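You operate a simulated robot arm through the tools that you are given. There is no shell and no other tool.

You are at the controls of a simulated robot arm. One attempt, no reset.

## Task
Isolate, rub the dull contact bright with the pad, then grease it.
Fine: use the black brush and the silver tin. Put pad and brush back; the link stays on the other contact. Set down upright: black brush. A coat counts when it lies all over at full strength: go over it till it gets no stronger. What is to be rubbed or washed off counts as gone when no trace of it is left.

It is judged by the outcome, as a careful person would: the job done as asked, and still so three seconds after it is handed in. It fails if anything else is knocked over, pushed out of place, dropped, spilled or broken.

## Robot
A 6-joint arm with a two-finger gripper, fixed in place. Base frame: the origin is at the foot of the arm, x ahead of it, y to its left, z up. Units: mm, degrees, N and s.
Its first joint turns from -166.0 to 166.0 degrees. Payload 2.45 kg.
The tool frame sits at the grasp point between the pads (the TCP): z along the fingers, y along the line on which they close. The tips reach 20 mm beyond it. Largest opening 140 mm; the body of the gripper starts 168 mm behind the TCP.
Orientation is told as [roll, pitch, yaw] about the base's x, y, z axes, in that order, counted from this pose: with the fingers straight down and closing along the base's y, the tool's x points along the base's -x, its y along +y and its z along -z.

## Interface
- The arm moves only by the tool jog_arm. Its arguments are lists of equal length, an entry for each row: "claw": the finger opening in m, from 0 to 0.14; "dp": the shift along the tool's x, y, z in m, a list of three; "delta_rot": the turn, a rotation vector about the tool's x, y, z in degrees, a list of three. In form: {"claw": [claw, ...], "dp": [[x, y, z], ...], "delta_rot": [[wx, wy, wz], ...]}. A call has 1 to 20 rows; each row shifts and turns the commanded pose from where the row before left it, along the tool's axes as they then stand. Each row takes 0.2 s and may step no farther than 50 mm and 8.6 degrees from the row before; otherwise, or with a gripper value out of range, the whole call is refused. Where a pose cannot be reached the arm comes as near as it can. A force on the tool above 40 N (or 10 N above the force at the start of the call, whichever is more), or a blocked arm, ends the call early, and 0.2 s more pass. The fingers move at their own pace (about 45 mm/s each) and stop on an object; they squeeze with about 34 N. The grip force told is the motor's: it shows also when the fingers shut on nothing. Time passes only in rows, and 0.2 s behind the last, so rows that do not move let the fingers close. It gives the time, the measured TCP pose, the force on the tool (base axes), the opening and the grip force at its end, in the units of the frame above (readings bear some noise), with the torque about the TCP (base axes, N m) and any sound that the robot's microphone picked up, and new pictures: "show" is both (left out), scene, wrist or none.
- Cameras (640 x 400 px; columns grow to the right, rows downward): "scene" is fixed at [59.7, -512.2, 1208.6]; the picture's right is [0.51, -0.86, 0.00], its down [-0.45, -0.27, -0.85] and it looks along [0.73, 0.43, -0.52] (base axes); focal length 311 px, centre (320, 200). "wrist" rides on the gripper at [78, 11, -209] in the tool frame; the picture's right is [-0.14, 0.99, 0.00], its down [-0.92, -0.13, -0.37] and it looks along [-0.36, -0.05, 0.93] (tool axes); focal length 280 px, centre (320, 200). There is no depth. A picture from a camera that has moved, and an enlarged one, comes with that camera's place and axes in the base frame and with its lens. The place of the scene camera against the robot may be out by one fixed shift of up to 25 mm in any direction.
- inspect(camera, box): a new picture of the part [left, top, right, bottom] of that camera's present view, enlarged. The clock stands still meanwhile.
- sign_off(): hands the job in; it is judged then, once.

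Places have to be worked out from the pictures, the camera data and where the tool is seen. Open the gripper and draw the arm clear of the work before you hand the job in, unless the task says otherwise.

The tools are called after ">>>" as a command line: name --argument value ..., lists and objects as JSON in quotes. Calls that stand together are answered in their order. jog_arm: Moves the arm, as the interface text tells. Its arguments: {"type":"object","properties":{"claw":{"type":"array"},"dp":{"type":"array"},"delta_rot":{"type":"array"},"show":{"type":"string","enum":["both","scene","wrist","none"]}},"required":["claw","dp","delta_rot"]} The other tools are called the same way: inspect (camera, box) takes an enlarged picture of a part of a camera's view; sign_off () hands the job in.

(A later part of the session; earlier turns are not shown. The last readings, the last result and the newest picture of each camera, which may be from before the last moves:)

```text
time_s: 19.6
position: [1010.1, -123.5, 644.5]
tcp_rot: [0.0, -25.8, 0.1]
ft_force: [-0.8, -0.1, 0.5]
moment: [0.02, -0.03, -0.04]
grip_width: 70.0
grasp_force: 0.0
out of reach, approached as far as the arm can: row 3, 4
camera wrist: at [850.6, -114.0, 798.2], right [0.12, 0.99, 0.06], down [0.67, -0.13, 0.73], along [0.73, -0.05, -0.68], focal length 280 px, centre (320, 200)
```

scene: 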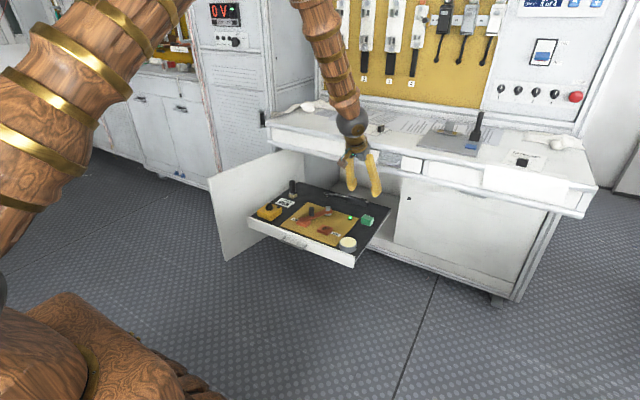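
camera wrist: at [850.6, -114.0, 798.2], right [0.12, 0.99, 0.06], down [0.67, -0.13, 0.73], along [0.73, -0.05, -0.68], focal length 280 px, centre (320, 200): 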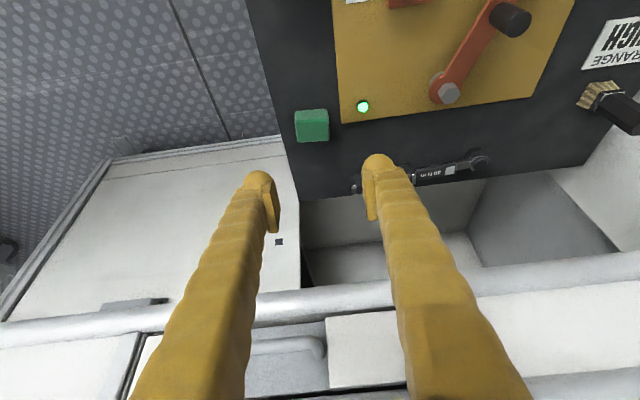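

The tool is now tilted 25.8° and the measured pose is (1010, −123.5, 644.5). The wrist view shows the bench apron is well beyond the drawer. I'll advance and lower in modest steps to check reach near the pad.

>>> jog_arm --claw '[0.07, 0.07, 0.07]' --dp '[[-0.0005, 0, 0.0335], [-0.0005, 0, 0.0335], [0, 0, 0]]' --delta_rot '[[0, 0, 0], [0, 0, 0], [0, 0, 0]]'

```text
time_s: 20.4
position: [1044.3, -125.8, 584.3]
tcp_rot: [0.0, -25.8, 0.0]
ft_force: [-0.5, -0.8, -0.1]
moment: [-0.02, -0.03, -0.05]
grip_width: 70.2
grasp_force: 0.0
camera wrist: at [883.4, -116.0, 737.9], right [0.12, 0.99, 0.06], down [0.67, -0.13, 0.73], along [0.73, -0.05, -0.68], focal length 280 px, centre (320, 200)
```

scene: 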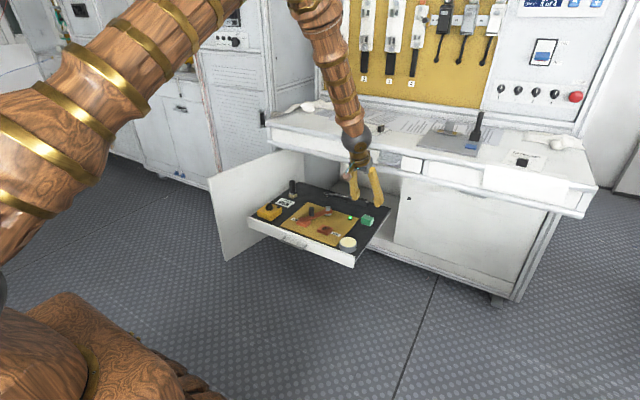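
wrist: 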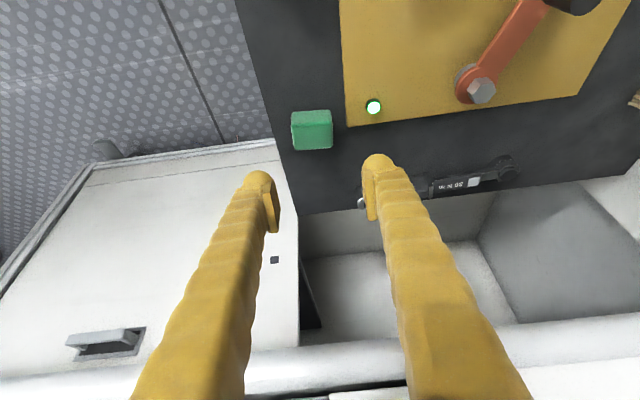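

Reach is fine here with 25.8° tilt. A smaller tilt would give a better grip on the pad, so I'll test 17° while lowering to about (1062, −130, 524).

>>> jog_arm --claw '[0.07, 0.07, 0.07, 0.07]' --dp '[[0, -0.0045, 0], [0.0003, 0, 0.0313], [0.0003, 0, 0.0313], [0, 0, 0]]' --delta_rot '[[0, 8.6, 0], [0, 0, 0], [0, 0, 0], [0, 0, 0]]'

>>> inspect --camera "wrist" --box '[240, 80, 420, 220]'

>>> inspect --camera "scene" --box '[330, 170, 410, 240]'

```text
time_s: 21.4
position: [1059.1, -128.2, 524.7]
tcp_rot: [0.0, -17.3, -0.1]
ft_force: [-0.3, -0.1, 0.7]
moment: [0.0, 0.01, 0.0]
grip_width: 70.1
grasp_force: 0.1
camera wrist: at [925.1, -118.7, 701.7], right [0.13, 0.99, 0.04], down [0.77, -0.13, 0.62], along [0.62, -0.05, -0.78], focal length 280 px, centre (320, 200)
```

scene: 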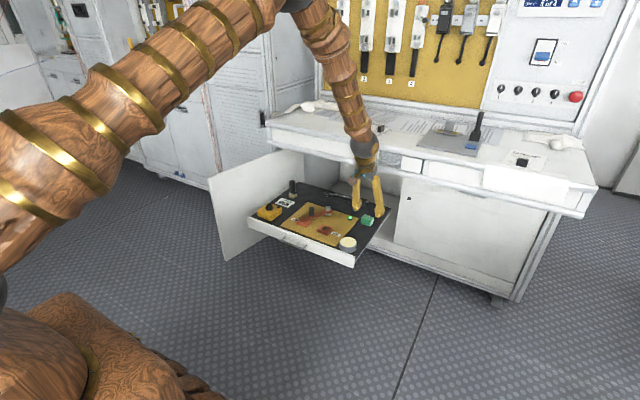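
wrist: 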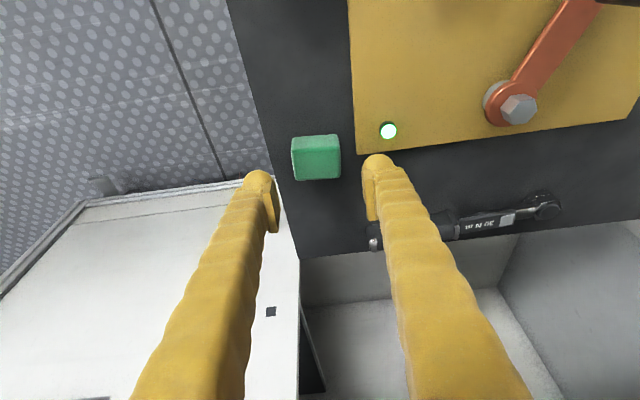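

```text
2.86 times, centred on (330, 150) of wrist
camera zoom: at [925.1, -118.7, 701.7], right [0.13, 0.99, 0.04], down [0.77, -0.13, 0.62], along [0.62, -0.05, -0.78], focal length 801 px, centre (291, 343)
```

zoom: 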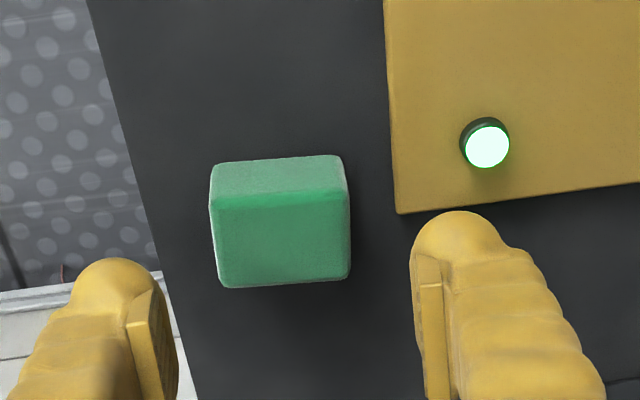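

```text
5.71 times, centred on (370, 205) of scene
camera zoom: at [59.7, -512.2, 1208.6], right [0.51, -0.86, 0.0], down [-0.45, -0.27, -0.85], along [0.73, 0.43, -0.52], focal length 1775 px, centre (34, 171)
```

zoom: 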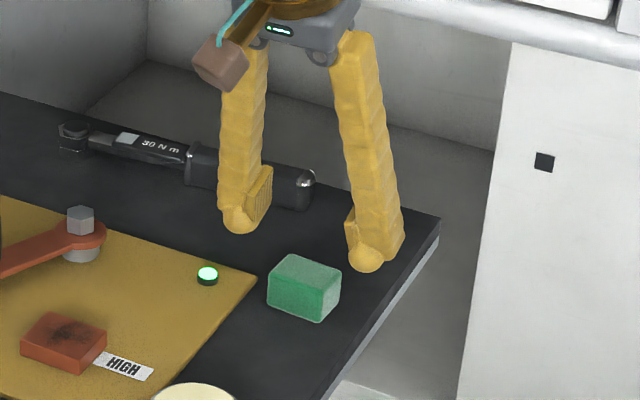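

Reached 17° tilt at (1059, −128, 525), and the pad triangulates to x 1044.5–1074.5, y −150…−107, top z ≈ 481. I'll narrow the fingers to 54 mm to clear the plate's corner, lower to z ≈ 500, and check.

>>> jog_arm --claw '[0.056, 0.054, 0.054, 0.054]' --dp '[[0, -0.0005, 0], [0, 0, 0], [0.0112, 0, 0.0224], [0, 0, 0]]' --delta_rot '[[0, 0, 0], [0, 0, 0], [0, 0, 0], [0, 0, 0]]'

>>> inspect --camera "wrist" --box '[240, 100, 400, 240]'

>>> inspect --camera "scene" --box '[340, 190, 400, 240]'

```text
time_s: 22.4
position: [1055.9, -129.0, 501.0]
tcp_rot: [-0.1, -17.2, 0.0]
ft_force: [-0.4, -0.3, 0.2]
moment: [-0.01, 0.03, 0.0]
grip_width: 53.9
grasp_force: 0.0
camera wrist: at [920.3, -119.7, 675.9], right [0.13, 0.99, 0.04], down [0.77, -0.13, 0.62], along [0.62, -0.05, -0.78], focal length 280 px, centre (320, 200)
```

scene: 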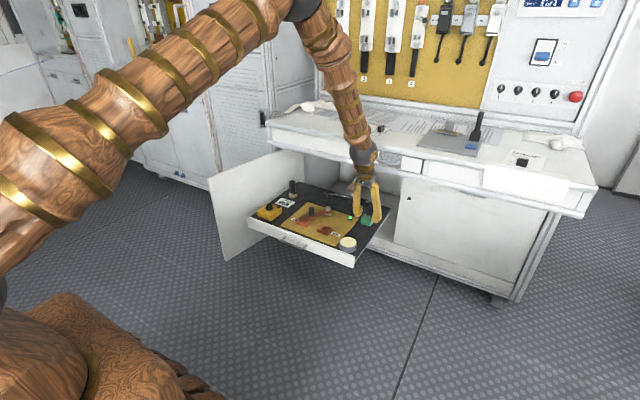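
wrist: 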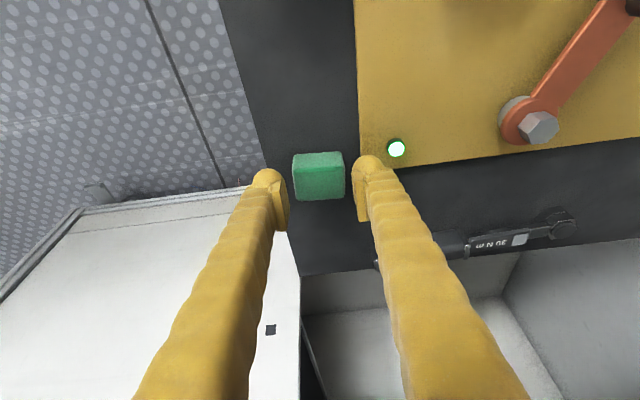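

```text
2.86 times, centred on (320, 170) of wrist
camera zoom: at [920.3, -119.7, 675.9], right [0.13, 0.99, 0.04], down [0.77, -0.13, 0.62], along [0.62, -0.05, -0.78], focal length 801 px, centre (320, 286)
```

zoom: 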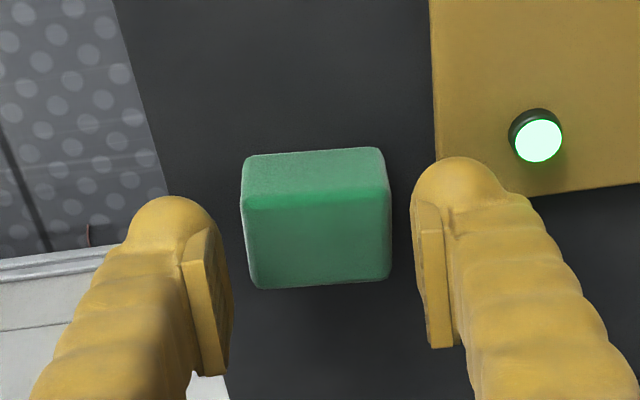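

```text
8.00 times, centred on (370, 215) of scene
camera zoom: at [59.7, -512.2, 1208.6], right [0.51, -0.86, 0.0], down [-0.45, -0.27, -0.85], along [0.73, 0.43, -0.52], focal length 2485 px, centre (-80, 80)
```

zoom: 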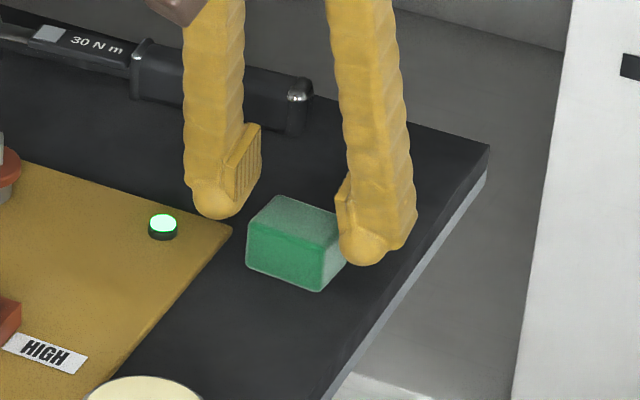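

The fingers straddle the pad well and clear the plate. I'll go straight down to z ≈ 481 and close on the pad.

>>> jog_arm --claw '[0.054, 0.054, 0.054, 0.03, 0.03, 0.03]' --dp '[[0.004, 0, 0.0093], [0.003, 0, 0.0095], [0, 0, 0], [0, 0, 0], [0, 0, 0], [0, 0, 0]]' --delta_rot '[[0, 0, 0], [0, 0, 0], [0, 0, 0], [0, 0, 0], [0, 0, 0], [0, 0, 0]]'

>>> inspect --camera "wrist" --box '[240, 100, 400, 240]'

>>> inspect --camera "scene" --box '[340, 190, 400, 240]'

```text
time_s: 23.8
position: [1055.2, -129.8, 479.9]
tcp_rot: [0.0, -17.2, 0.0]
ft_force: [1.2, -0.1, 0.5]
moment: [0.01, -0.03, -0.01]
grip_width: 43.2
grasp_force: 34.1
camera wrist: at [920.2, -120.2, 655.7], right [0.13, 0.99, 0.04], down [0.77, -0.13, 0.62], along [0.62, -0.05, -0.78], focal length 280 px, centre (320, 200)
```

scene: 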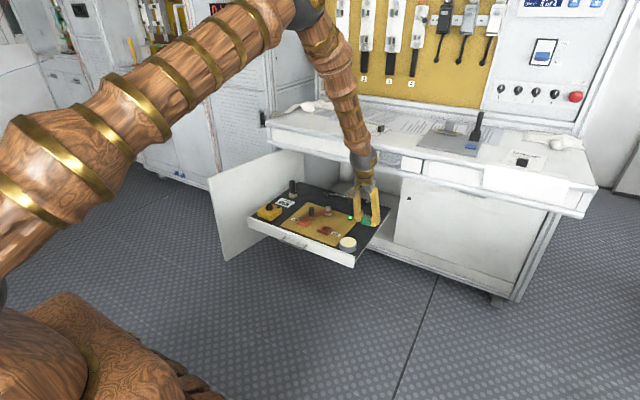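
wrist: 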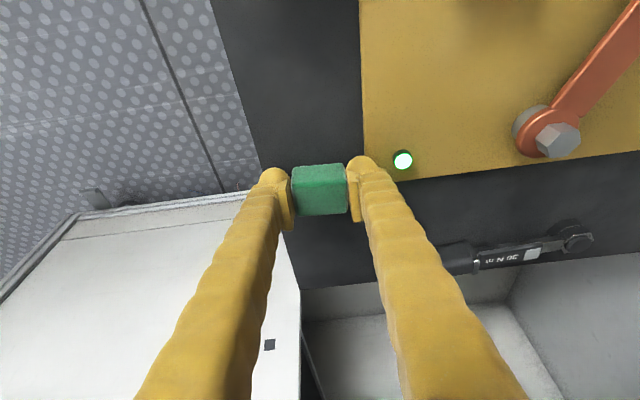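

```text
2.86 times, centred on (320, 170) of wrist
camera zoom: at [920.2, -120.2, 655.7], right [0.13, 0.99, 0.04], down [0.77, -0.13, 0.62], along [0.62, -0.05, -0.78], focal length 801 px, centre (320, 286)
```

zoom: 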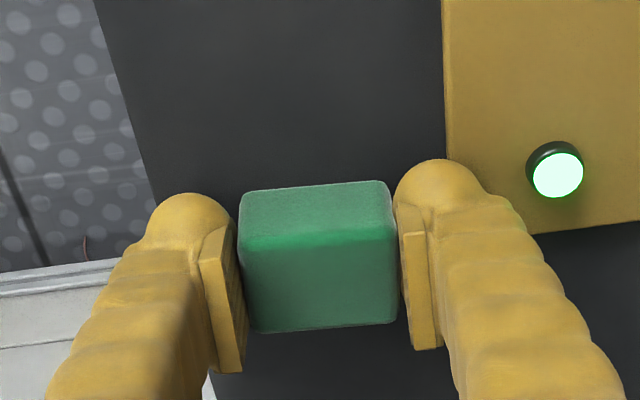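

```text
8.00 times, centred on (370, 215) of scene
camera zoom: at [59.7, -512.2, 1208.6], right [0.51, -0.86, 0.0], down [-0.45, -0.27, -0.85], along [0.73, 0.43, -0.52], focal length 2485 px, centre (-80, 80)
```

zoom: 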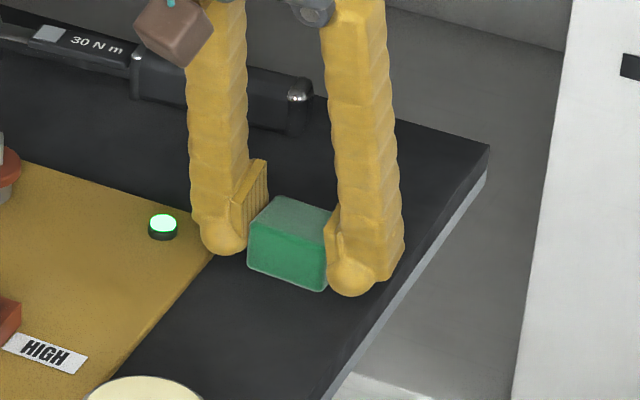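

The pad is gripped (43.2 mm, 34 N), with the pick pose (1055.2, −129.8, 479.9). I'll lift straight up 70 mm and check it.

>>> jog_arm --claw '[0.03, 0.03, 0.03, 0.03]' --dp '[[-0.003, 0, -0.0096], [-0.0089, 0, -0.0287], [-0.0089, 0, -0.0287], [0, 0, 0]]' --delta_rot '[[0, 0, 0], [0, 0, 0], [0, 0, 0], [0, 0, 0]]'

>>> inspect --camera "scene" --box '[340, 170, 400, 220]'

```text
time_s: 24.8
position: [1054.1, -130.6, 550.4]
tcp_rot: [0.0, -17.2, 0.0]
ft_force: [-0.5, 1.3, 0.7]
moment: [0.02, 0.03, 0.0]
grip_width: 43.2
grasp_force: 33.9
camera wrist: at [918.7, -119.1, 725.3], right [0.13, 0.99, 0.04], down [0.77, -0.13, 0.62], along [0.62, -0.05, -0.78], focal length 280 px, centre (320, 200)
```

scene: 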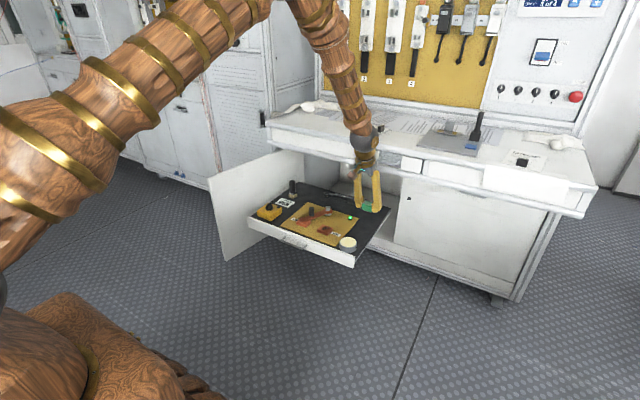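
wrist: 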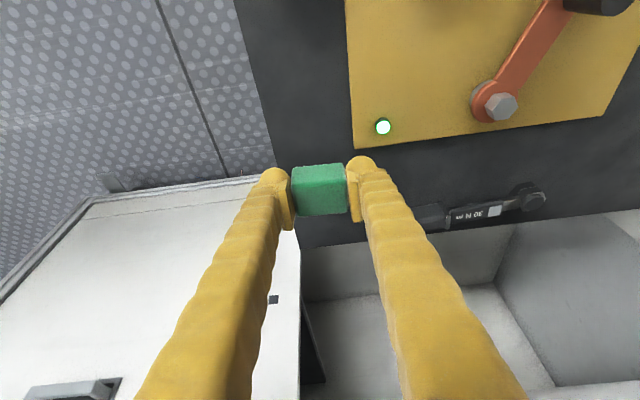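

```text
8.00 times, centred on (370, 195) of scene
camera zoom: at [59.7, -512.2, 1208.6], right [0.51, -0.86, 0.0], down [-0.45, -0.27, -0.85], along [0.73, 0.43, -0.52], focal length 2485 px, centre (-80, 240)
```

zoom: 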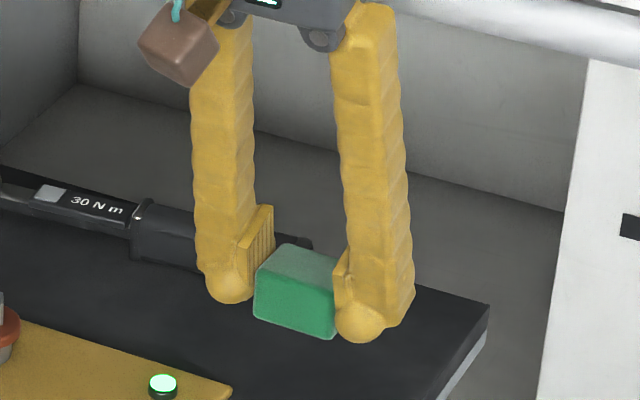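

The pad is held level. I'll carry it at this height to above the HIGH contact.

>>> jog_arm --claw '[0.03, 0.03, 0.03, 0.03, 0.03]' --dp '[[0.0342, 0.0299, -0.0106], [0.0342, 0.0299, -0.0106], [0.0342, 0.0299, -0.0106], [0.0342, 0.0299, -0.0106], [0, 0, 0]]' --delta_rot '[[0, 0, 0], [0, 0, 0], [0, 0, 0], [0, 0, 0], [0, 0, 0]]'

>>> inspect --camera "wrist" --box '[240, 80, 400, 220]'

>>> inspect --camera "scene" --box '[290, 180, 370, 250]'

```text
time_s: 26.0
position: [911.4, -9.9, 551.5]
tcp_rot: [0.0, -17.2, -0.1]
ft_force: [-0.7, 0.1, -0.1]
moment: [0.0, 0.0, 0.01]
grip_width: 43.0
grasp_force: 34.0
camera wrist: at [776.2, 0.4, 726.1], right [0.13, 0.99, 0.04], down [0.77, -0.13, 0.62], along [0.62, -0.05, -0.78], focal length 280 px, centre (320, 200)
```

scene: 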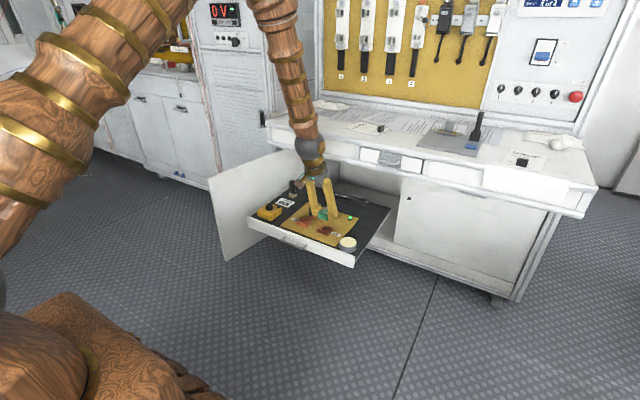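
wrist: 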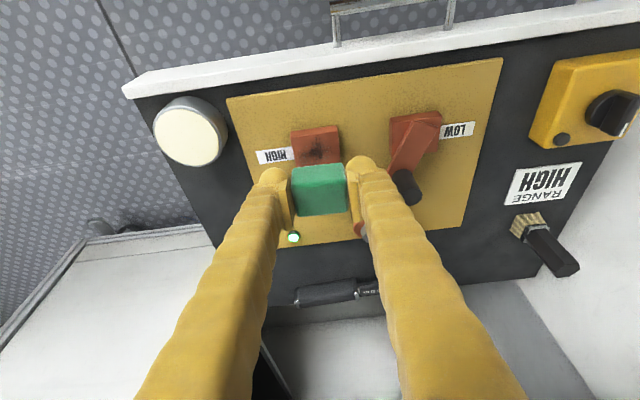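

```text
2.86 times, centred on (320, 150) of wrist
camera zoom: at [776.2, 0.4, 726.1], right [0.13, 0.99, 0.04], down [0.77, -0.13, 0.62], along [0.62, -0.05, -0.78], focal length 801 px, centre (320, 343)
```

zoom: 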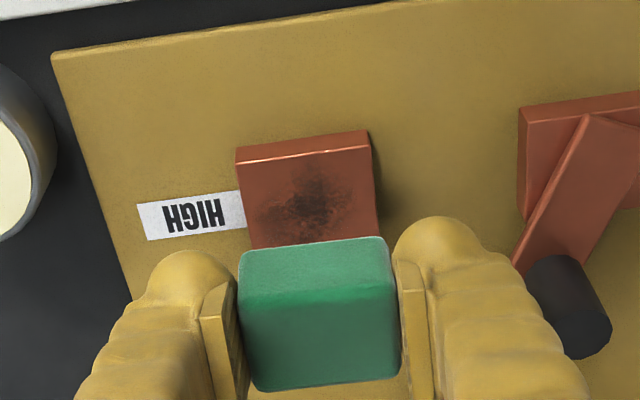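

```text
5.71 times, centred on (330, 215) of scene
camera zoom: at [59.7, -512.2, 1208.6], right [0.51, -0.86, 0.0], down [-0.45, -0.27, -0.85], along [0.73, 0.43, -0.52], focal length 1775 px, centre (263, 114)
```

zoom: 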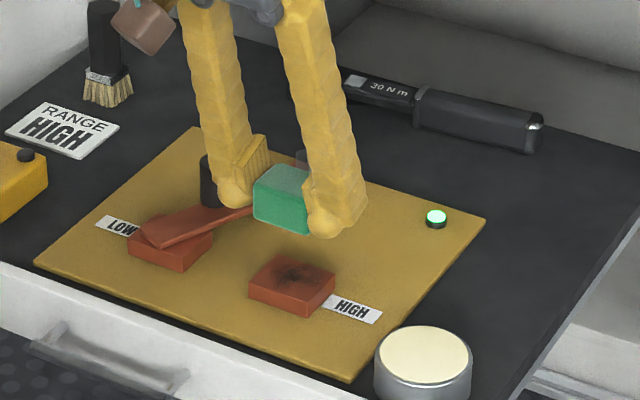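

The contact top spans x 898–937, y −36…14 at z ≈ 466. The pad should touch at TCP z ≈ 495, so I'll lower to z ≈ 503 first and then feel for contact in small steps.

>>> jog_arm --claw '[0.03, 0.03, 0.03]' --dp '[[0.0061, -0.0006, 0.0225], [0.0066, -0.0005, 0.0241], [0, 0, 0]]' --delta_rot '[[0, 0, 0], [0, 0, 0], [0, 0, 0]]'

>>> inspect --camera "scene" --box '[290, 200, 350, 250]'

```text
time_s: 26.8
position: [914.5, -12.8, 500.4]
tcp_rot: [0.0, -17.1, 0.1]
ft_force: [-0.7, 0.3, -0.5]
moment: [-0.02, -0.01, 0.02]
grip_width: 43.3
grasp_force: 33.8
camera wrist: at [779.2, -1.5, 677.7], right [0.13, 0.99, 0.04], down [0.77, -0.13, 0.62], along [0.62, -0.05, -0.78], focal length 280 px, centre (320, 200)
```

scene: 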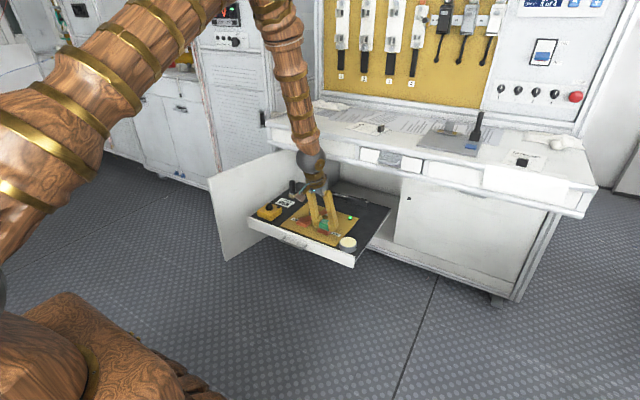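
wrist: 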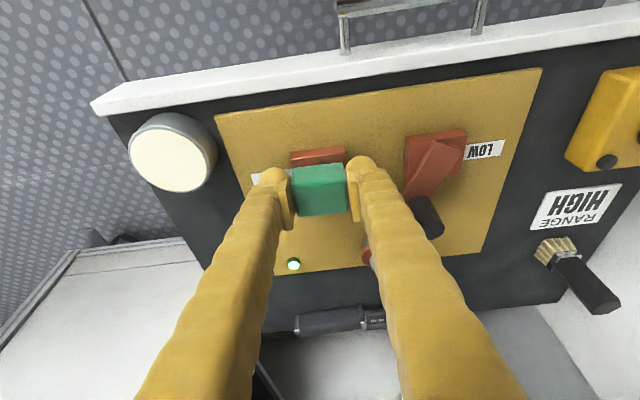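

```text
8.00 times, centred on (320, 225) of scene
camera zoom: at [59.7, -512.2, 1208.6], right [0.51, -0.86, 0.0], down [-0.45, -0.27, -0.85], along [0.73, 0.43, -0.52], focal length 2485 px, centre (320, 0)
```

zoom: 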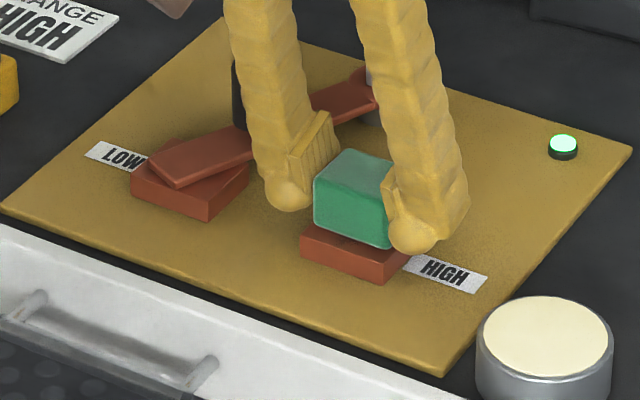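

The pad hovers a few mm above the contact. I'll feel downward in small steps.

>>> jog_arm --claw '[0.03, 0.03]' --dp '[[0.0009, 0, 0.0029], [0, 0, 0]]' --delta_rot '[[0, 0, 0], [0, 0, 0]]' --show "none"

>>> jog_arm --claw '[0.03, 0.03]' --dp '[[0.0003, 0, 0.00095], [0, 0, 0]]' --delta_rot '[[0, 0, 0], [0, 0, 0]]' --show "none"

>>> jog_arm --claw '[0.03, 0.03]' --dp '[[0.0003, 0, 0.00095], [0, 0, 0]]' --delta_rot '[[0, 0, 0], [0, 0, 0]]' --show "none"

```text
time_s: 27.4
position: [915.0, -11.3, 499.0]
tcp_rot: [-0.2, -17.1, 0.0]
ft_force: [-0.7, -1.0, 21.4]
moment: [0.39, -0.09, -0.04]
grip_width: 43.0
grasp_force: 34.2
```

```text
time_s: 27.9
position: [916.0, -11.3, 498.7]
tcp_rot: [-0.2, -17.1, -0.1]
ft_force: [-3.4, -1.0, 10.8]
moment: [0.12, 0.06, -0.02]
grip_width: 43.1
grasp_force: 34.5
stopped in row 2: the force on the tool passed its limit at 41 N (the readings are from after the stop); the commanded pose is now the measured one
```

```text
time_s: 28.6
position: [916.4, -11.9, 499.4]
tcp_rot: [-0.2, -17.3, 0.0]
ft_force: [-4.2, -3.3, 38.6]
moment: [0.06, -0.03, -0.06]
grip_width: 43.0
grasp_force: 33.4
```

The pad meets the contact at TCP z ≈ 499. I'll back off slightly to a moderate pressure (~15–20 N) and start short strokes along y, which won't push the drawer along its slide.

>>> jog_arm --claw '[0.03, 0.03]' --dp '[[-0.0002, 0, -0.0007], [0, 0, 0]]' --delta_rot '[[0, 0, 0], [0, 0, 0]]' --show "none"

>>> jog_arm --claw '[0.03, 0.03, 0.03, 0.03, 0.03, 0.03, 0.03, 0.03, 0.03]' --dp '[[0, 0.005, 0], [0, 0.005, 0], [0, -0.005, 0], [0, -0.005, 0], [0, -0.005, 0], [0, -0.005, 0], [0, 0.005, 0], [0, 0.005, 0], [0, 0, 0]]' --delta_rot '[[0, 0, 0], [0, 0, 0], [0, 0, 0], [0, 0, 0], [0, 0, 0], [0, 0, 0], [0, 0, 0], [0, 0, 0], [0, 0, 0]]' --show "wrist"

```text
time_s: 29.1
position: [915.8, -11.3, 499.6]
tcp_rot: [-0.2, -17.3, -0.1]
ft_force: [0.0, -3.3, 33.8]
moment: [0.02, -0.14, -0.05]
grip_width: 43.6
grasp_force: 33.7
```

```text
time_s: 29.5
position: [915.7, -10.3, 499.7]
tcp_rot: [-0.2, -17.2, -0.1]
ft_force: [-2.5, -1.0, 8.8]
moment: [0.08, 0.11, -0.03]
grip_width: 43.3
grasp_force: 33.9
stopped in row 1: the force on the tool passed its limit at 49 N (the readings are from after the stop); the commanded pose is now the measured one
camera wrist: at [779.8, -0.2, 674.5], right [0.13, 0.99, 0.04], down [0.77, -0.13, 0.63], along [0.63, -0.05, -0.78], focal length 280 px, centre (320, 200)
```

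wrist: 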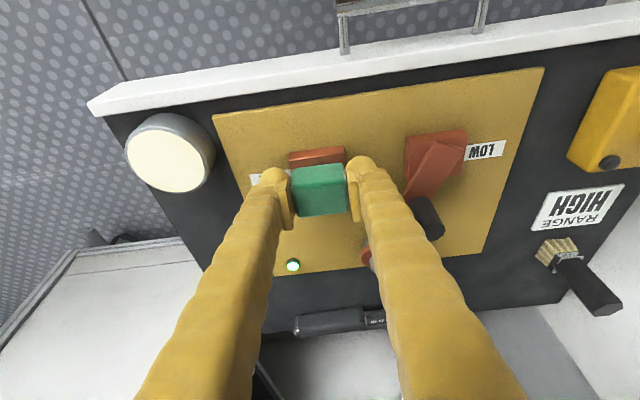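

The stop reset the command and left a gentle 9 N. I'll stroke from here with smaller steps.

>>> jog_arm --claw '[0.03, 0.03, 0.03, 0.03, 0.03, 0.03, 0.03, 0.03]' --dp '[[0, 0.003, 0], [0, 0.003, 0], [0, -0.003, 0], [0, -0.003, 0], [0, -0.003, 0], [0, -0.003, 0], [0, 0.003, 0], [0, 0.003, 0]]' --delta_rot '[[0, 0, 0], [0, 0, 0], [0, 0, 0], [0, 0, 0], [0, 0, 0], [0, 0, 0], [0, 0, 0], [0, 0, 0]]' --show "none"

```text
time_s: 31.3
position: [916.9, -12.4, 498.0]
tcp_rot: [-0.2, -17.3, -0.1]
ft_force: [0.0, -4.8, 5.3]
moment: [-0.09, -0.03, -0.02]
grip_width: 43.0
grasp_force: 34.1
```

The force is now a steady ~5 N. I'll add a touch of pressure and run more strokes, shifting the pad in x to cover the front edge.

>>> jog_arm --claw '[0.03, 0.03, 0.03, 0.03, 0.03, 0.03, 0.03, 0.03, 0.03, 0.03, 0.03, 0.03, 0.03, 0.03, 0.03, 0.03, 0.03, 0.03, 0.03]' --dp '[[0.0001, 0.004, 0.0002], [0, 0.004, 0], [0, -0.004, 0], [0, -0.004, 0], [0, -0.004, 0], [0, -0.004, 0], [0, 0.004, 0], [0, 0.004, 0], [0.00287, 0, -0.00089], [0.00287, 0, -0.00089], [0, 0.004, 0], [0, 0.004, 0], [0, -0.004, 0], [0, -0.004, 0], [0, -0.004, 0], [0, -0.004, 0], [0, 0.004, 0], [0, 0.004, 0], [0, 0, 0]]' --delta_rot '[[0, 0, 0], [0, 0, 0], [0, 0, 0], [0, 0, 0], [0, 0, 0], [0, 0, 0], [0, 0, 0], [0, 0, 0], [0, 0, 0], [0, 0, 0], [0, 0, 0], [0, 0, 0], [0, 0, 0], [0, 0, 0], [0, 0, 0], [0, 0, 0], [0, 0, 0], [0, 0, 0], [0, 0, 0]]' --show "wrist"

```text
time_s: 35.3
position: [908.5, -9.5, 498.3]
tcp_rot: [-0.2, -17.3, 0.0]
ft_force: [3.3, -11.2, 14.1]
moment: [-0.33, -0.15, -0.03]
grip_width: 43.4
grasp_force: 34.2
camera wrist: at [773.1, -0.5, 673.9], right [0.13, 0.99, 0.04], down [0.77, -0.13, 0.63], along [0.63, -0.05, -0.78], focal length 280 px, centre (320, 200)
```

wrist: 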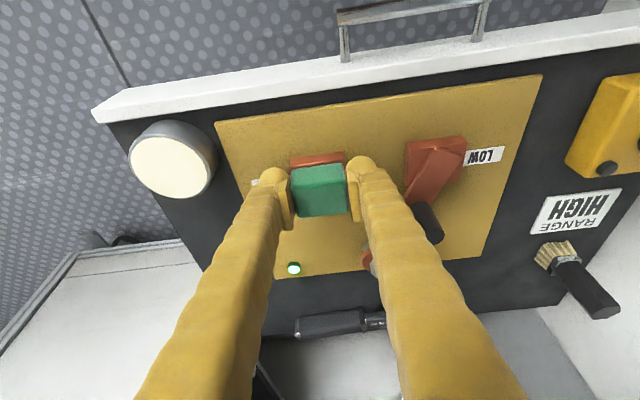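

That ran smoothly. I'll lift 50 mm to inspect how much of the dullness has come off.

>>> jog_arm --claw '[0.03, 0.03, 0.03]' --dp '[[-0.0074, 0, -0.0239], [-0.0074, 0, -0.0239], [0, 0, 0]]' --delta_rot '[[0, 0, 0], [0, 0, 0], [0, 0, 0]]' --show "none"

>>> inspect --camera "scene" --box '[300, 210, 350, 250]'

>>> inspect --camera "wrist" --box '[260, 100, 380, 200]'

```text
time_s: 36.1
position: [908.3, -10.2, 547.1]
tcp_rot: [-0.2, -17.3, -0.1]
ft_force: [0.9, -0.1, -1.0]
moment: [-0.01, 0.01, -0.02]
grip_width: 42.9
grasp_force: 34.1
```

```text
10.00 times, centred on (325, 230) of scene
camera zoom: at [59.7, -512.2, 1208.6], right [0.51, -0.86, 0.0], down [-0.45, -0.27, -0.85], along [0.73, 0.43, -0.52], focal length 3106 px, centre (270, -100)
```

zoom: 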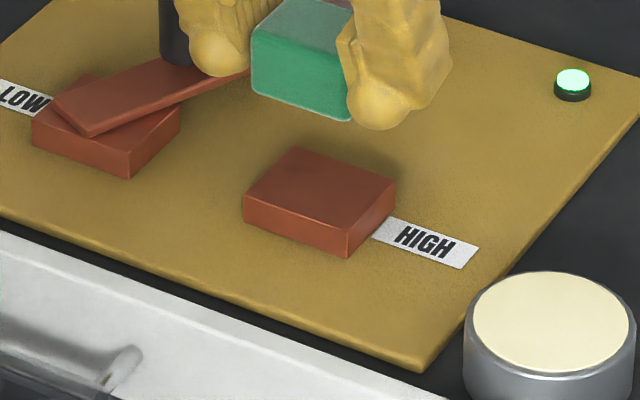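

```text
4.00 times, centred on (320, 150) of wrist
camera zoom: at [772.4, -0.2, 723.0], right [0.13, 0.99, 0.04], down [0.77, -0.13, 0.63], along [0.62, -0.05, -0.78], focal length 1122 px, centre (320, 400)
```

zoom: 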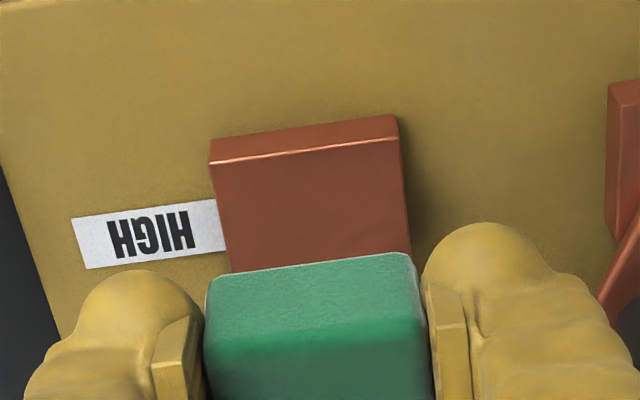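

The dark stain looks gone. I'll move the pad aside by 60 mm so the contact is seen without shadow and check for faint traces.

>>> jog_arm --claw '[0.03, 0.03, 0.03]' --dp '[[-0.03, -0.03, 0.0], [-0.03, -0.03, 0.0], [0, 0, 0]]' --delta_rot '[[0, 0, 0], [0, 0, 0], [0, 0, 0]]' --show "wrist"

>>> inspect --camera "scene" --box '[310, 215, 345, 245]'

>>> inspect --camera "wrist" --box '[300, 80, 480, 200]'

```text
time_s: 36.9
position: [967.1, -69.0, 564.9]
tcp_rot: [-0.3, -17.3, -0.1]
ft_force: [0.1, 0.6, 0.2]
moment: [0.01, -0.04, -0.01]
grip_width: 43.2
grasp_force: 33.6
camera wrist: at [830.9, -58.6, 741.0], right [0.13, 0.99, 0.04], down [0.77, -0.13, 0.63], along [0.62, -0.05, -0.78], focal length 280 px, centre (320, 200)
```

wrist: 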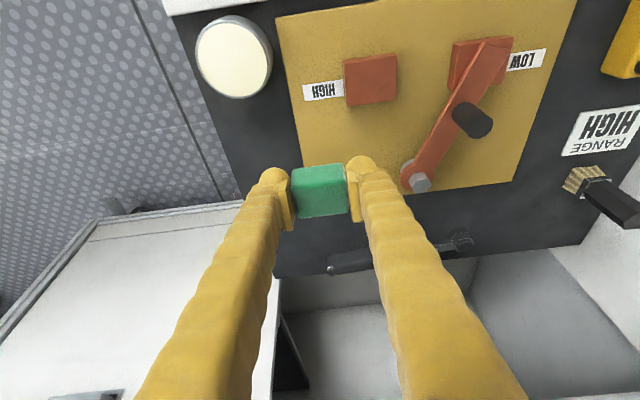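

```text
13.33 times, centred on (328, 230) of scene
camera zoom: at [59.7, -512.2, 1208.6], right [0.51, -0.86, 0.0], down [-0.45, -0.27, -0.85], along [0.73, 0.43, -0.52], focal length 4142 px, centre (220, -200)
```

zoom: 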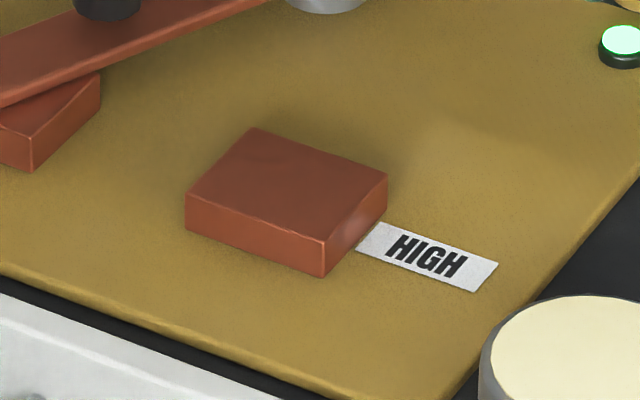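

```text
3.33 times, centred on (390, 140) of wrist
camera zoom: at [830.9, -58.6, 741.0], right [0.13, 0.99, 0.04], down [0.77, -0.13, 0.63], along [0.62, -0.05, -0.78], focal length 935 px, centre (87, 400)
```

zoom: 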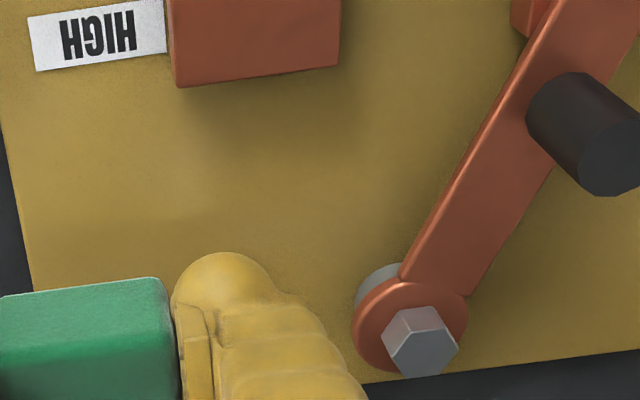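

>>> inspect --camera "wrist" --box '[330, 40, 410, 115]'

>>> inspect --camera "scene" --box '[320, 218, 345, 240]'

```text
5.33 times, centred on (370, 78) of wrist
camera zoom: at [830.9, -58.6, 741.0], right [0.13, 0.99, 0.04], down [0.77, -0.13, 0.63], along [0.62, -0.05, -0.78], focal length 1495 px, centre (53, 853)
```

zoom: 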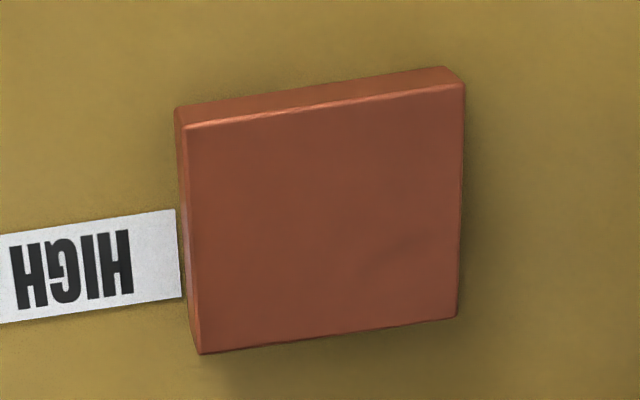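

```text
16.00 times, centred on (332, 229) of scene
camera zoom: at [59.7, -512.2, 1208.6], right [0.51, -0.86, 0.0], down [-0.45, -0.27, -0.85], along [0.73, 0.43, -0.52], focal length 4970 px, centre (120, -264)
```

zoom: 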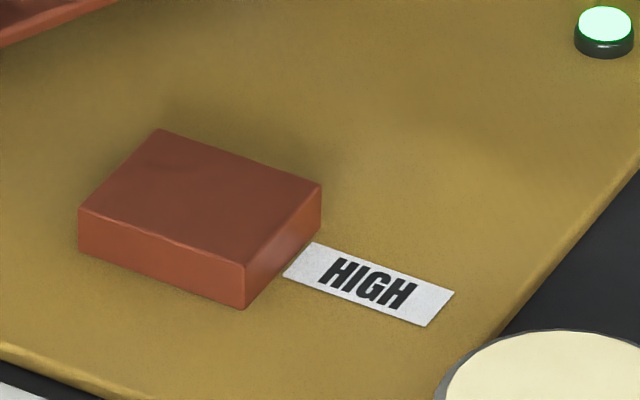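

The contact looks clean with at most a very faint darker patch. I'll give it a second round to be certain, going back down along the same path.

>>> jog_arm --claw '[0.03, 0.03, 0.03, 0.03, 0.03]' --dp '[[0.03, 0.03, 0.0], [0.03, 0.03, 0.0], [0.0074, 0, 0.0239], [0.0072, 0, 0.0232], [0, 0, 0]]' --delta_rot '[[0, 0, 0], [0, 0, 0], [0, 0, 0], [0, 0, 0], [0, 0, 0]]' --show "none"

```text
time_s: 38.1
position: [909.7, -9.1, 498.0]
tcp_rot: [0.0, -17.3, -0.1]
ft_force: [0.3, -0.4, -1.4]
moment: [-0.03, -0.03, -0.02]
grip_width: 43.2
grasp_force: 34.1
```

Not yet touching. I'll lower the last 0.8 mm and stroke at two x positions.

>>> jog_arm --claw '[0.03, 0.03]' --dp '[[0.00025, 0, 0.0008], [0, 0, 0]]' --delta_rot '[[0, 0, 0], [0, 0, 0]]' --show "none"

>>> jog_arm --claw '[0.03, 0.03, 0.03, 0.03, 0.03, 0.03, 0.03, 0.03, 0.03, 0.03, 0.03, 0.03, 0.03, 0.03, 0.03, 0.03, 0.03, 0.03, 0.03]' --dp '[[0, 0.004, 0], [0, 0.004, 0], [0, -0.004, 0], [0, -0.004, 0], [0, -0.004, 0], [0, -0.004, 0], [0, 0.004, 0], [0, 0.004, 0], [-0.00287, 0, 0.00089], [-0.00287, 0, 0.00089], [0, 0.004, 0], [0, 0.004, 0], [0, -0.004, 0], [0, -0.004, 0], [0, -0.004, 0], [0, -0.004, 0], [0, 0.004, 0], [0, 0.004, 0], [0, 0, 0]]' --delta_rot '[[0, 0, 0], [0, 0, 0], [0, 0, 0], [0, 0, 0], [0, 0, 0], [0, 0, 0], [0, 0, 0], [0, 0, 0], [0, 0, 0], [0, 0, 0], [0, 0, 0], [0, 0, 0], [0, 0, 0], [0, 0, 0], [0, 0, 0], [0, 0, 0], [0, 0, 0], [0, 0, 0], [0, 0, 0]]' --show "none"

```text
time_s: 38.7
position: [910.3, -10.0, 499.5]
tcp_rot: [-0.2, -17.3, -0.2]
ft_force: [-2.4, 6.3, 10.8]
moment: [0.17, 0.04, 0.04]
grip_width: 43.3
grasp_force: 33.7
```

```text
time_s: 42.7
position: [915.7, -10.6, 498.0]
tcp_rot: [-0.3, -17.3, -0.1]
ft_force: [1.7, -6.3, 9.5]
moment: [-0.12, -0.1, -0.03]
grip_width: 43.4
grasp_force: 34.3
```

Good, steady 10 N. One more pass reaching the back and front edges, with wider strokes.

>>> jog_arm --claw '[0.03, 0.03, 0.03, 0.03, 0.03, 0.03, 0.03, 0.03, 0.03, 0.03, 0.03, 0.03, 0.03, 0.03, 0.03, 0.03, 0.03, 0.03, 0.03]' --dp '[[-0.00382, 0, 0.00118], [0, 0.005, 0], [0, 0.005, 0], [0, -0.005, 0], [0, -0.005, 0], [0, -0.005, 0], [0, -0.005, 0], [0, 0.005, 0], [0, 0.005, 0], [0.00478, 0, -0.00148], [0.00478, 0, -0.00148], [0.00478, 0, -0.00148], [0, 0.005, 0], [0, 0.005, 0], [0, -0.005, 0], [0, -0.005, 0], [0, -0.005, 0], [0, -0.005, 0], [0, 0.005, 0]]' --delta_rot '[[0, 0, 0], [0, 0, 0], [0, 0, 0], [0, 0, 0], [0, 0, 0], [0, 0, 0], [0, 0, 0], [0, 0, 0], [0, 0, 0], [0, 0, 0], [0, 0, 0], [0, 0, 0], [0, 0, 0], [0, 0, 0], [0, 0, 0], [0, 0, 0], [0, 0, 0], [0, 0, 0], [0, 0, 0]]' --show "none"

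```text
time_s: 46.7
position: [904.7, -16.6, 498.9]
tcp_rot: [-0.2, -17.4, 0.0]
ft_force: [0.1, -0.3, -0.7]
moment: [0.04, 0.02, -0.01]
grip_width: 43.2
grasp_force: 34.1
```

I'll lift off and move aside to inspect the contact again.

>>> jog_arm --claw '[0.03, 0.03, 0.03, 0.03, 0.03]' --dp '[[-0.0074, 0, -0.0239], [-0.0074, 0, -0.0239], [-0.03, -0.03, 0.0], [-0.03, -0.03, 0.0], [0, 0, 0]]' --delta_rot '[[0, 0, 0], [0, 0, 0], [0, 0, 0], [0, 0, 0], [0, 0, 0]]' --show "none"

>>> inspect --camera "wrist" --box '[330, 40, 410, 115]'

>>> inspect --camera "scene" --box '[305, 215, 345, 245]'

```text
time_s: 47.9
position: [963.3, -78.9, 567.0]
tcp_rot: [-0.1, -17.2, -0.1]
ft_force: [0.7, 0.1, 0.2]
moment: [0.04, 0.0, 0.0]
grip_width: 43.1
grasp_force: 34.1
```

```text
5.33 times, centred on (370, 78) of wrist
camera zoom: at [827.2, -66.8, 742.4], right [0.13, 0.99, 0.04], down [0.77, -0.13, 0.63], along [0.62, -0.05, -0.78], focal length 1495 px, centre (53, 853)
```

zoom: 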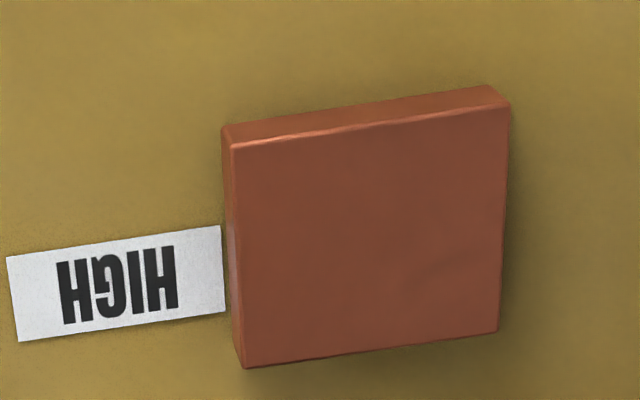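

```text
13.33 times, centred on (325, 230) of scene
camera zoom: at [59.7, -512.2, 1208.6], right [0.51, -0.86, 0.0], down [-0.45, -0.27, -0.85], along [0.73, 0.43, -0.52], focal length 4142 px, centre (253, -200)
```

zoom: 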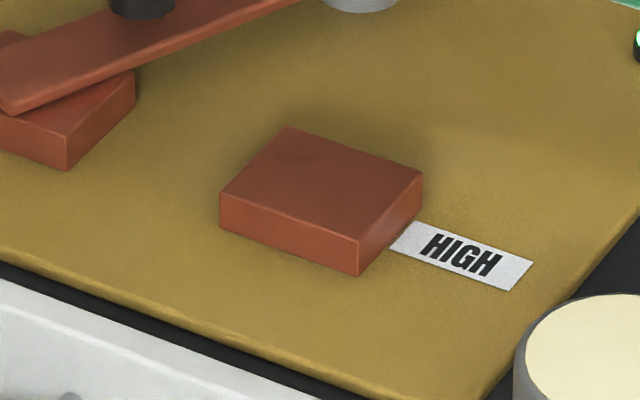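

The contact appears evenly bright. I'll carry the pad back toward its place and recheck the contact from the scene camera with the arm farther away.

>>> jog_arm --claw '[0.03, 0.03, 0.03, 0.03]' --dp '[[-0.0292, -0.017, 0.0135], [-0.0292, -0.017, 0.0135], [-0.0292, -0.017, 0.0135], [0, 0, 0]]' --delta_rot '[[0, 0, 0], [0, 0, 0], [0, 0, 0], [0, 0, 0]]'

>>> inspect --camera "scene" --box '[305, 215, 345, 245]'

>>> inspect --camera "wrist" --box '[240, 100, 400, 240]'

```text
time_s: 48.9
position: [1056.2, -128.8, 555.0]
tcp_rot: [-0.2, -17.3, -0.2]
ft_force: [0.3, 0.1, -0.5]
moment: [0.02, -0.03, -0.02]
grip_width: 43.4
grasp_force: 34.3
camera wrist: at [920.7, -117.4, 731.1], right [0.13, 0.99, 0.04], down [0.77, -0.13, 0.63], along [0.62, -0.05, -0.78], focal length 280 px, centre (320, 200)
```

scene: 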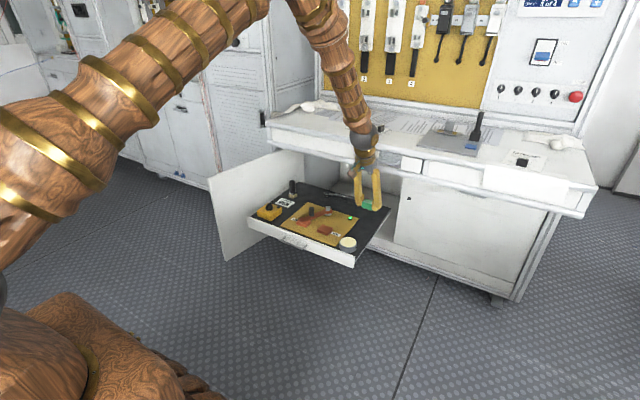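
wrist: 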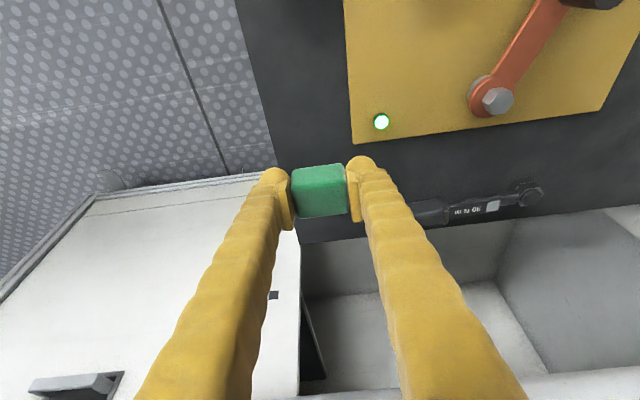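

```text
13.33 times, centred on (325, 230) of scene
camera zoom: at [59.7, -512.2, 1208.6], right [0.51, -0.86, 0.0], down [-0.45, -0.27, -0.85], along [0.73, 0.43, -0.52], focal length 4142 px, centre (253, -200)
```

zoom: 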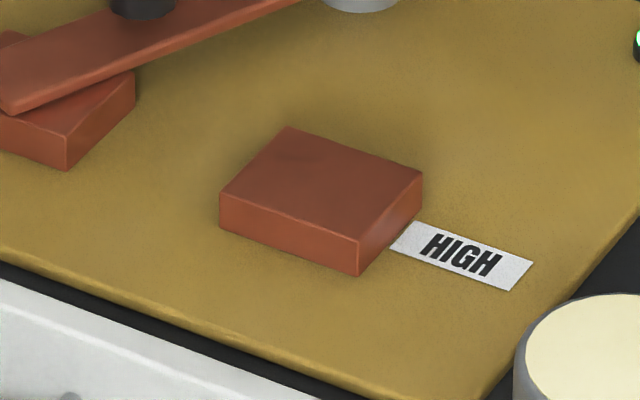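

```text
2.86 times, centred on (320, 170) of wrist
camera zoom: at [920.7, -117.4, 731.1], right [0.13, 0.99, 0.04], down [0.77, -0.13, 0.63], along [0.62, -0.05, -0.78], focal length 801 px, centre (320, 286)
```

zoom: 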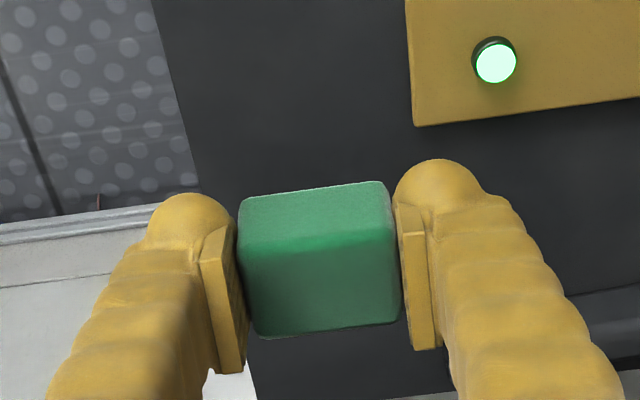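

The contact looks uniformly clean. Now I'll lower the pad back to its original spot, to just above the floor first.

>>> jog_arm --claw '[0.03, 0.03, 0.03]' --dp '[[0.0113, -0.0005, 0.0348], [0.0107, -0.0005, 0.0335], [0, 0, 0]]' --delta_rot '[[0, 0, 0], [0, 0, 0], [0, 0, 0]]' --show "wrist"

>>> inspect --camera "scene" --box '[340, 190, 400, 240]'

>>> inspect --camera "scene" --box '[315, 218, 341, 238]'

```text
time_s: 49.7
position: [1056.1, -129.9, 484.0]
tcp_rot: [-0.1, -17.4, -0.2]
ft_force: [-1.1, 0.6, -0.3]
moment: [-0.05, 0.01, -0.02]
grip_width: 43.4
grasp_force: 34.0
camera wrist: at [920.6, -118.2, 659.1], right [0.13, 0.99, 0.04], down [0.77, -0.13, 0.63], along [0.62, -0.05, -0.78], focal length 280 px, centre (320, 200)
```

wrist: 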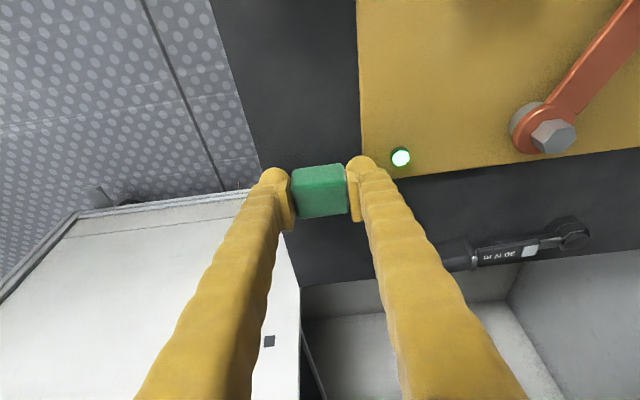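

```text
8.00 times, centred on (370, 215) of scene
camera zoom: at [59.7, -512.2, 1208.6], right [0.51, -0.86, 0.0], down [-0.45, -0.27, -0.85], along [0.73, 0.43, -0.52], focal length 2485 px, centre (-80, 80)
```

zoom: 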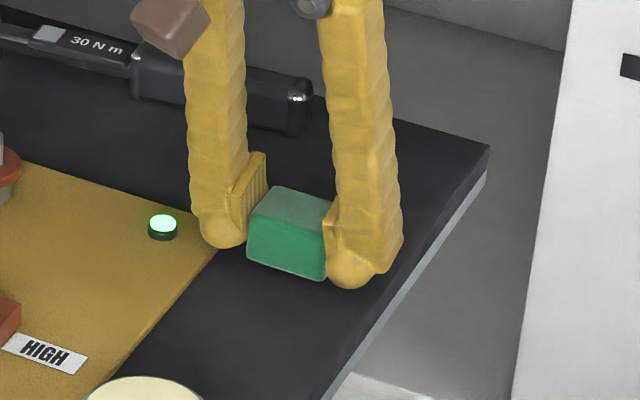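

```text
16.00 times, centred on (328, 228) of scene
camera zoom: at [59.7, -512.2, 1208.6], right [0.51, -0.86, 0.0], down [-0.45, -0.27, -0.85], along [0.73, 0.43, -0.52], focal length 4970 px, centre (192, -248)
```

zoom: 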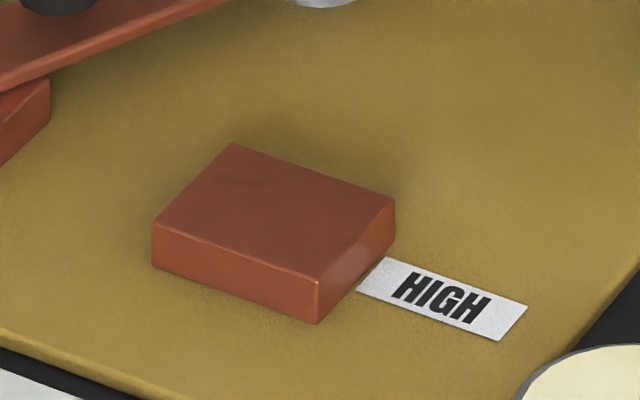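

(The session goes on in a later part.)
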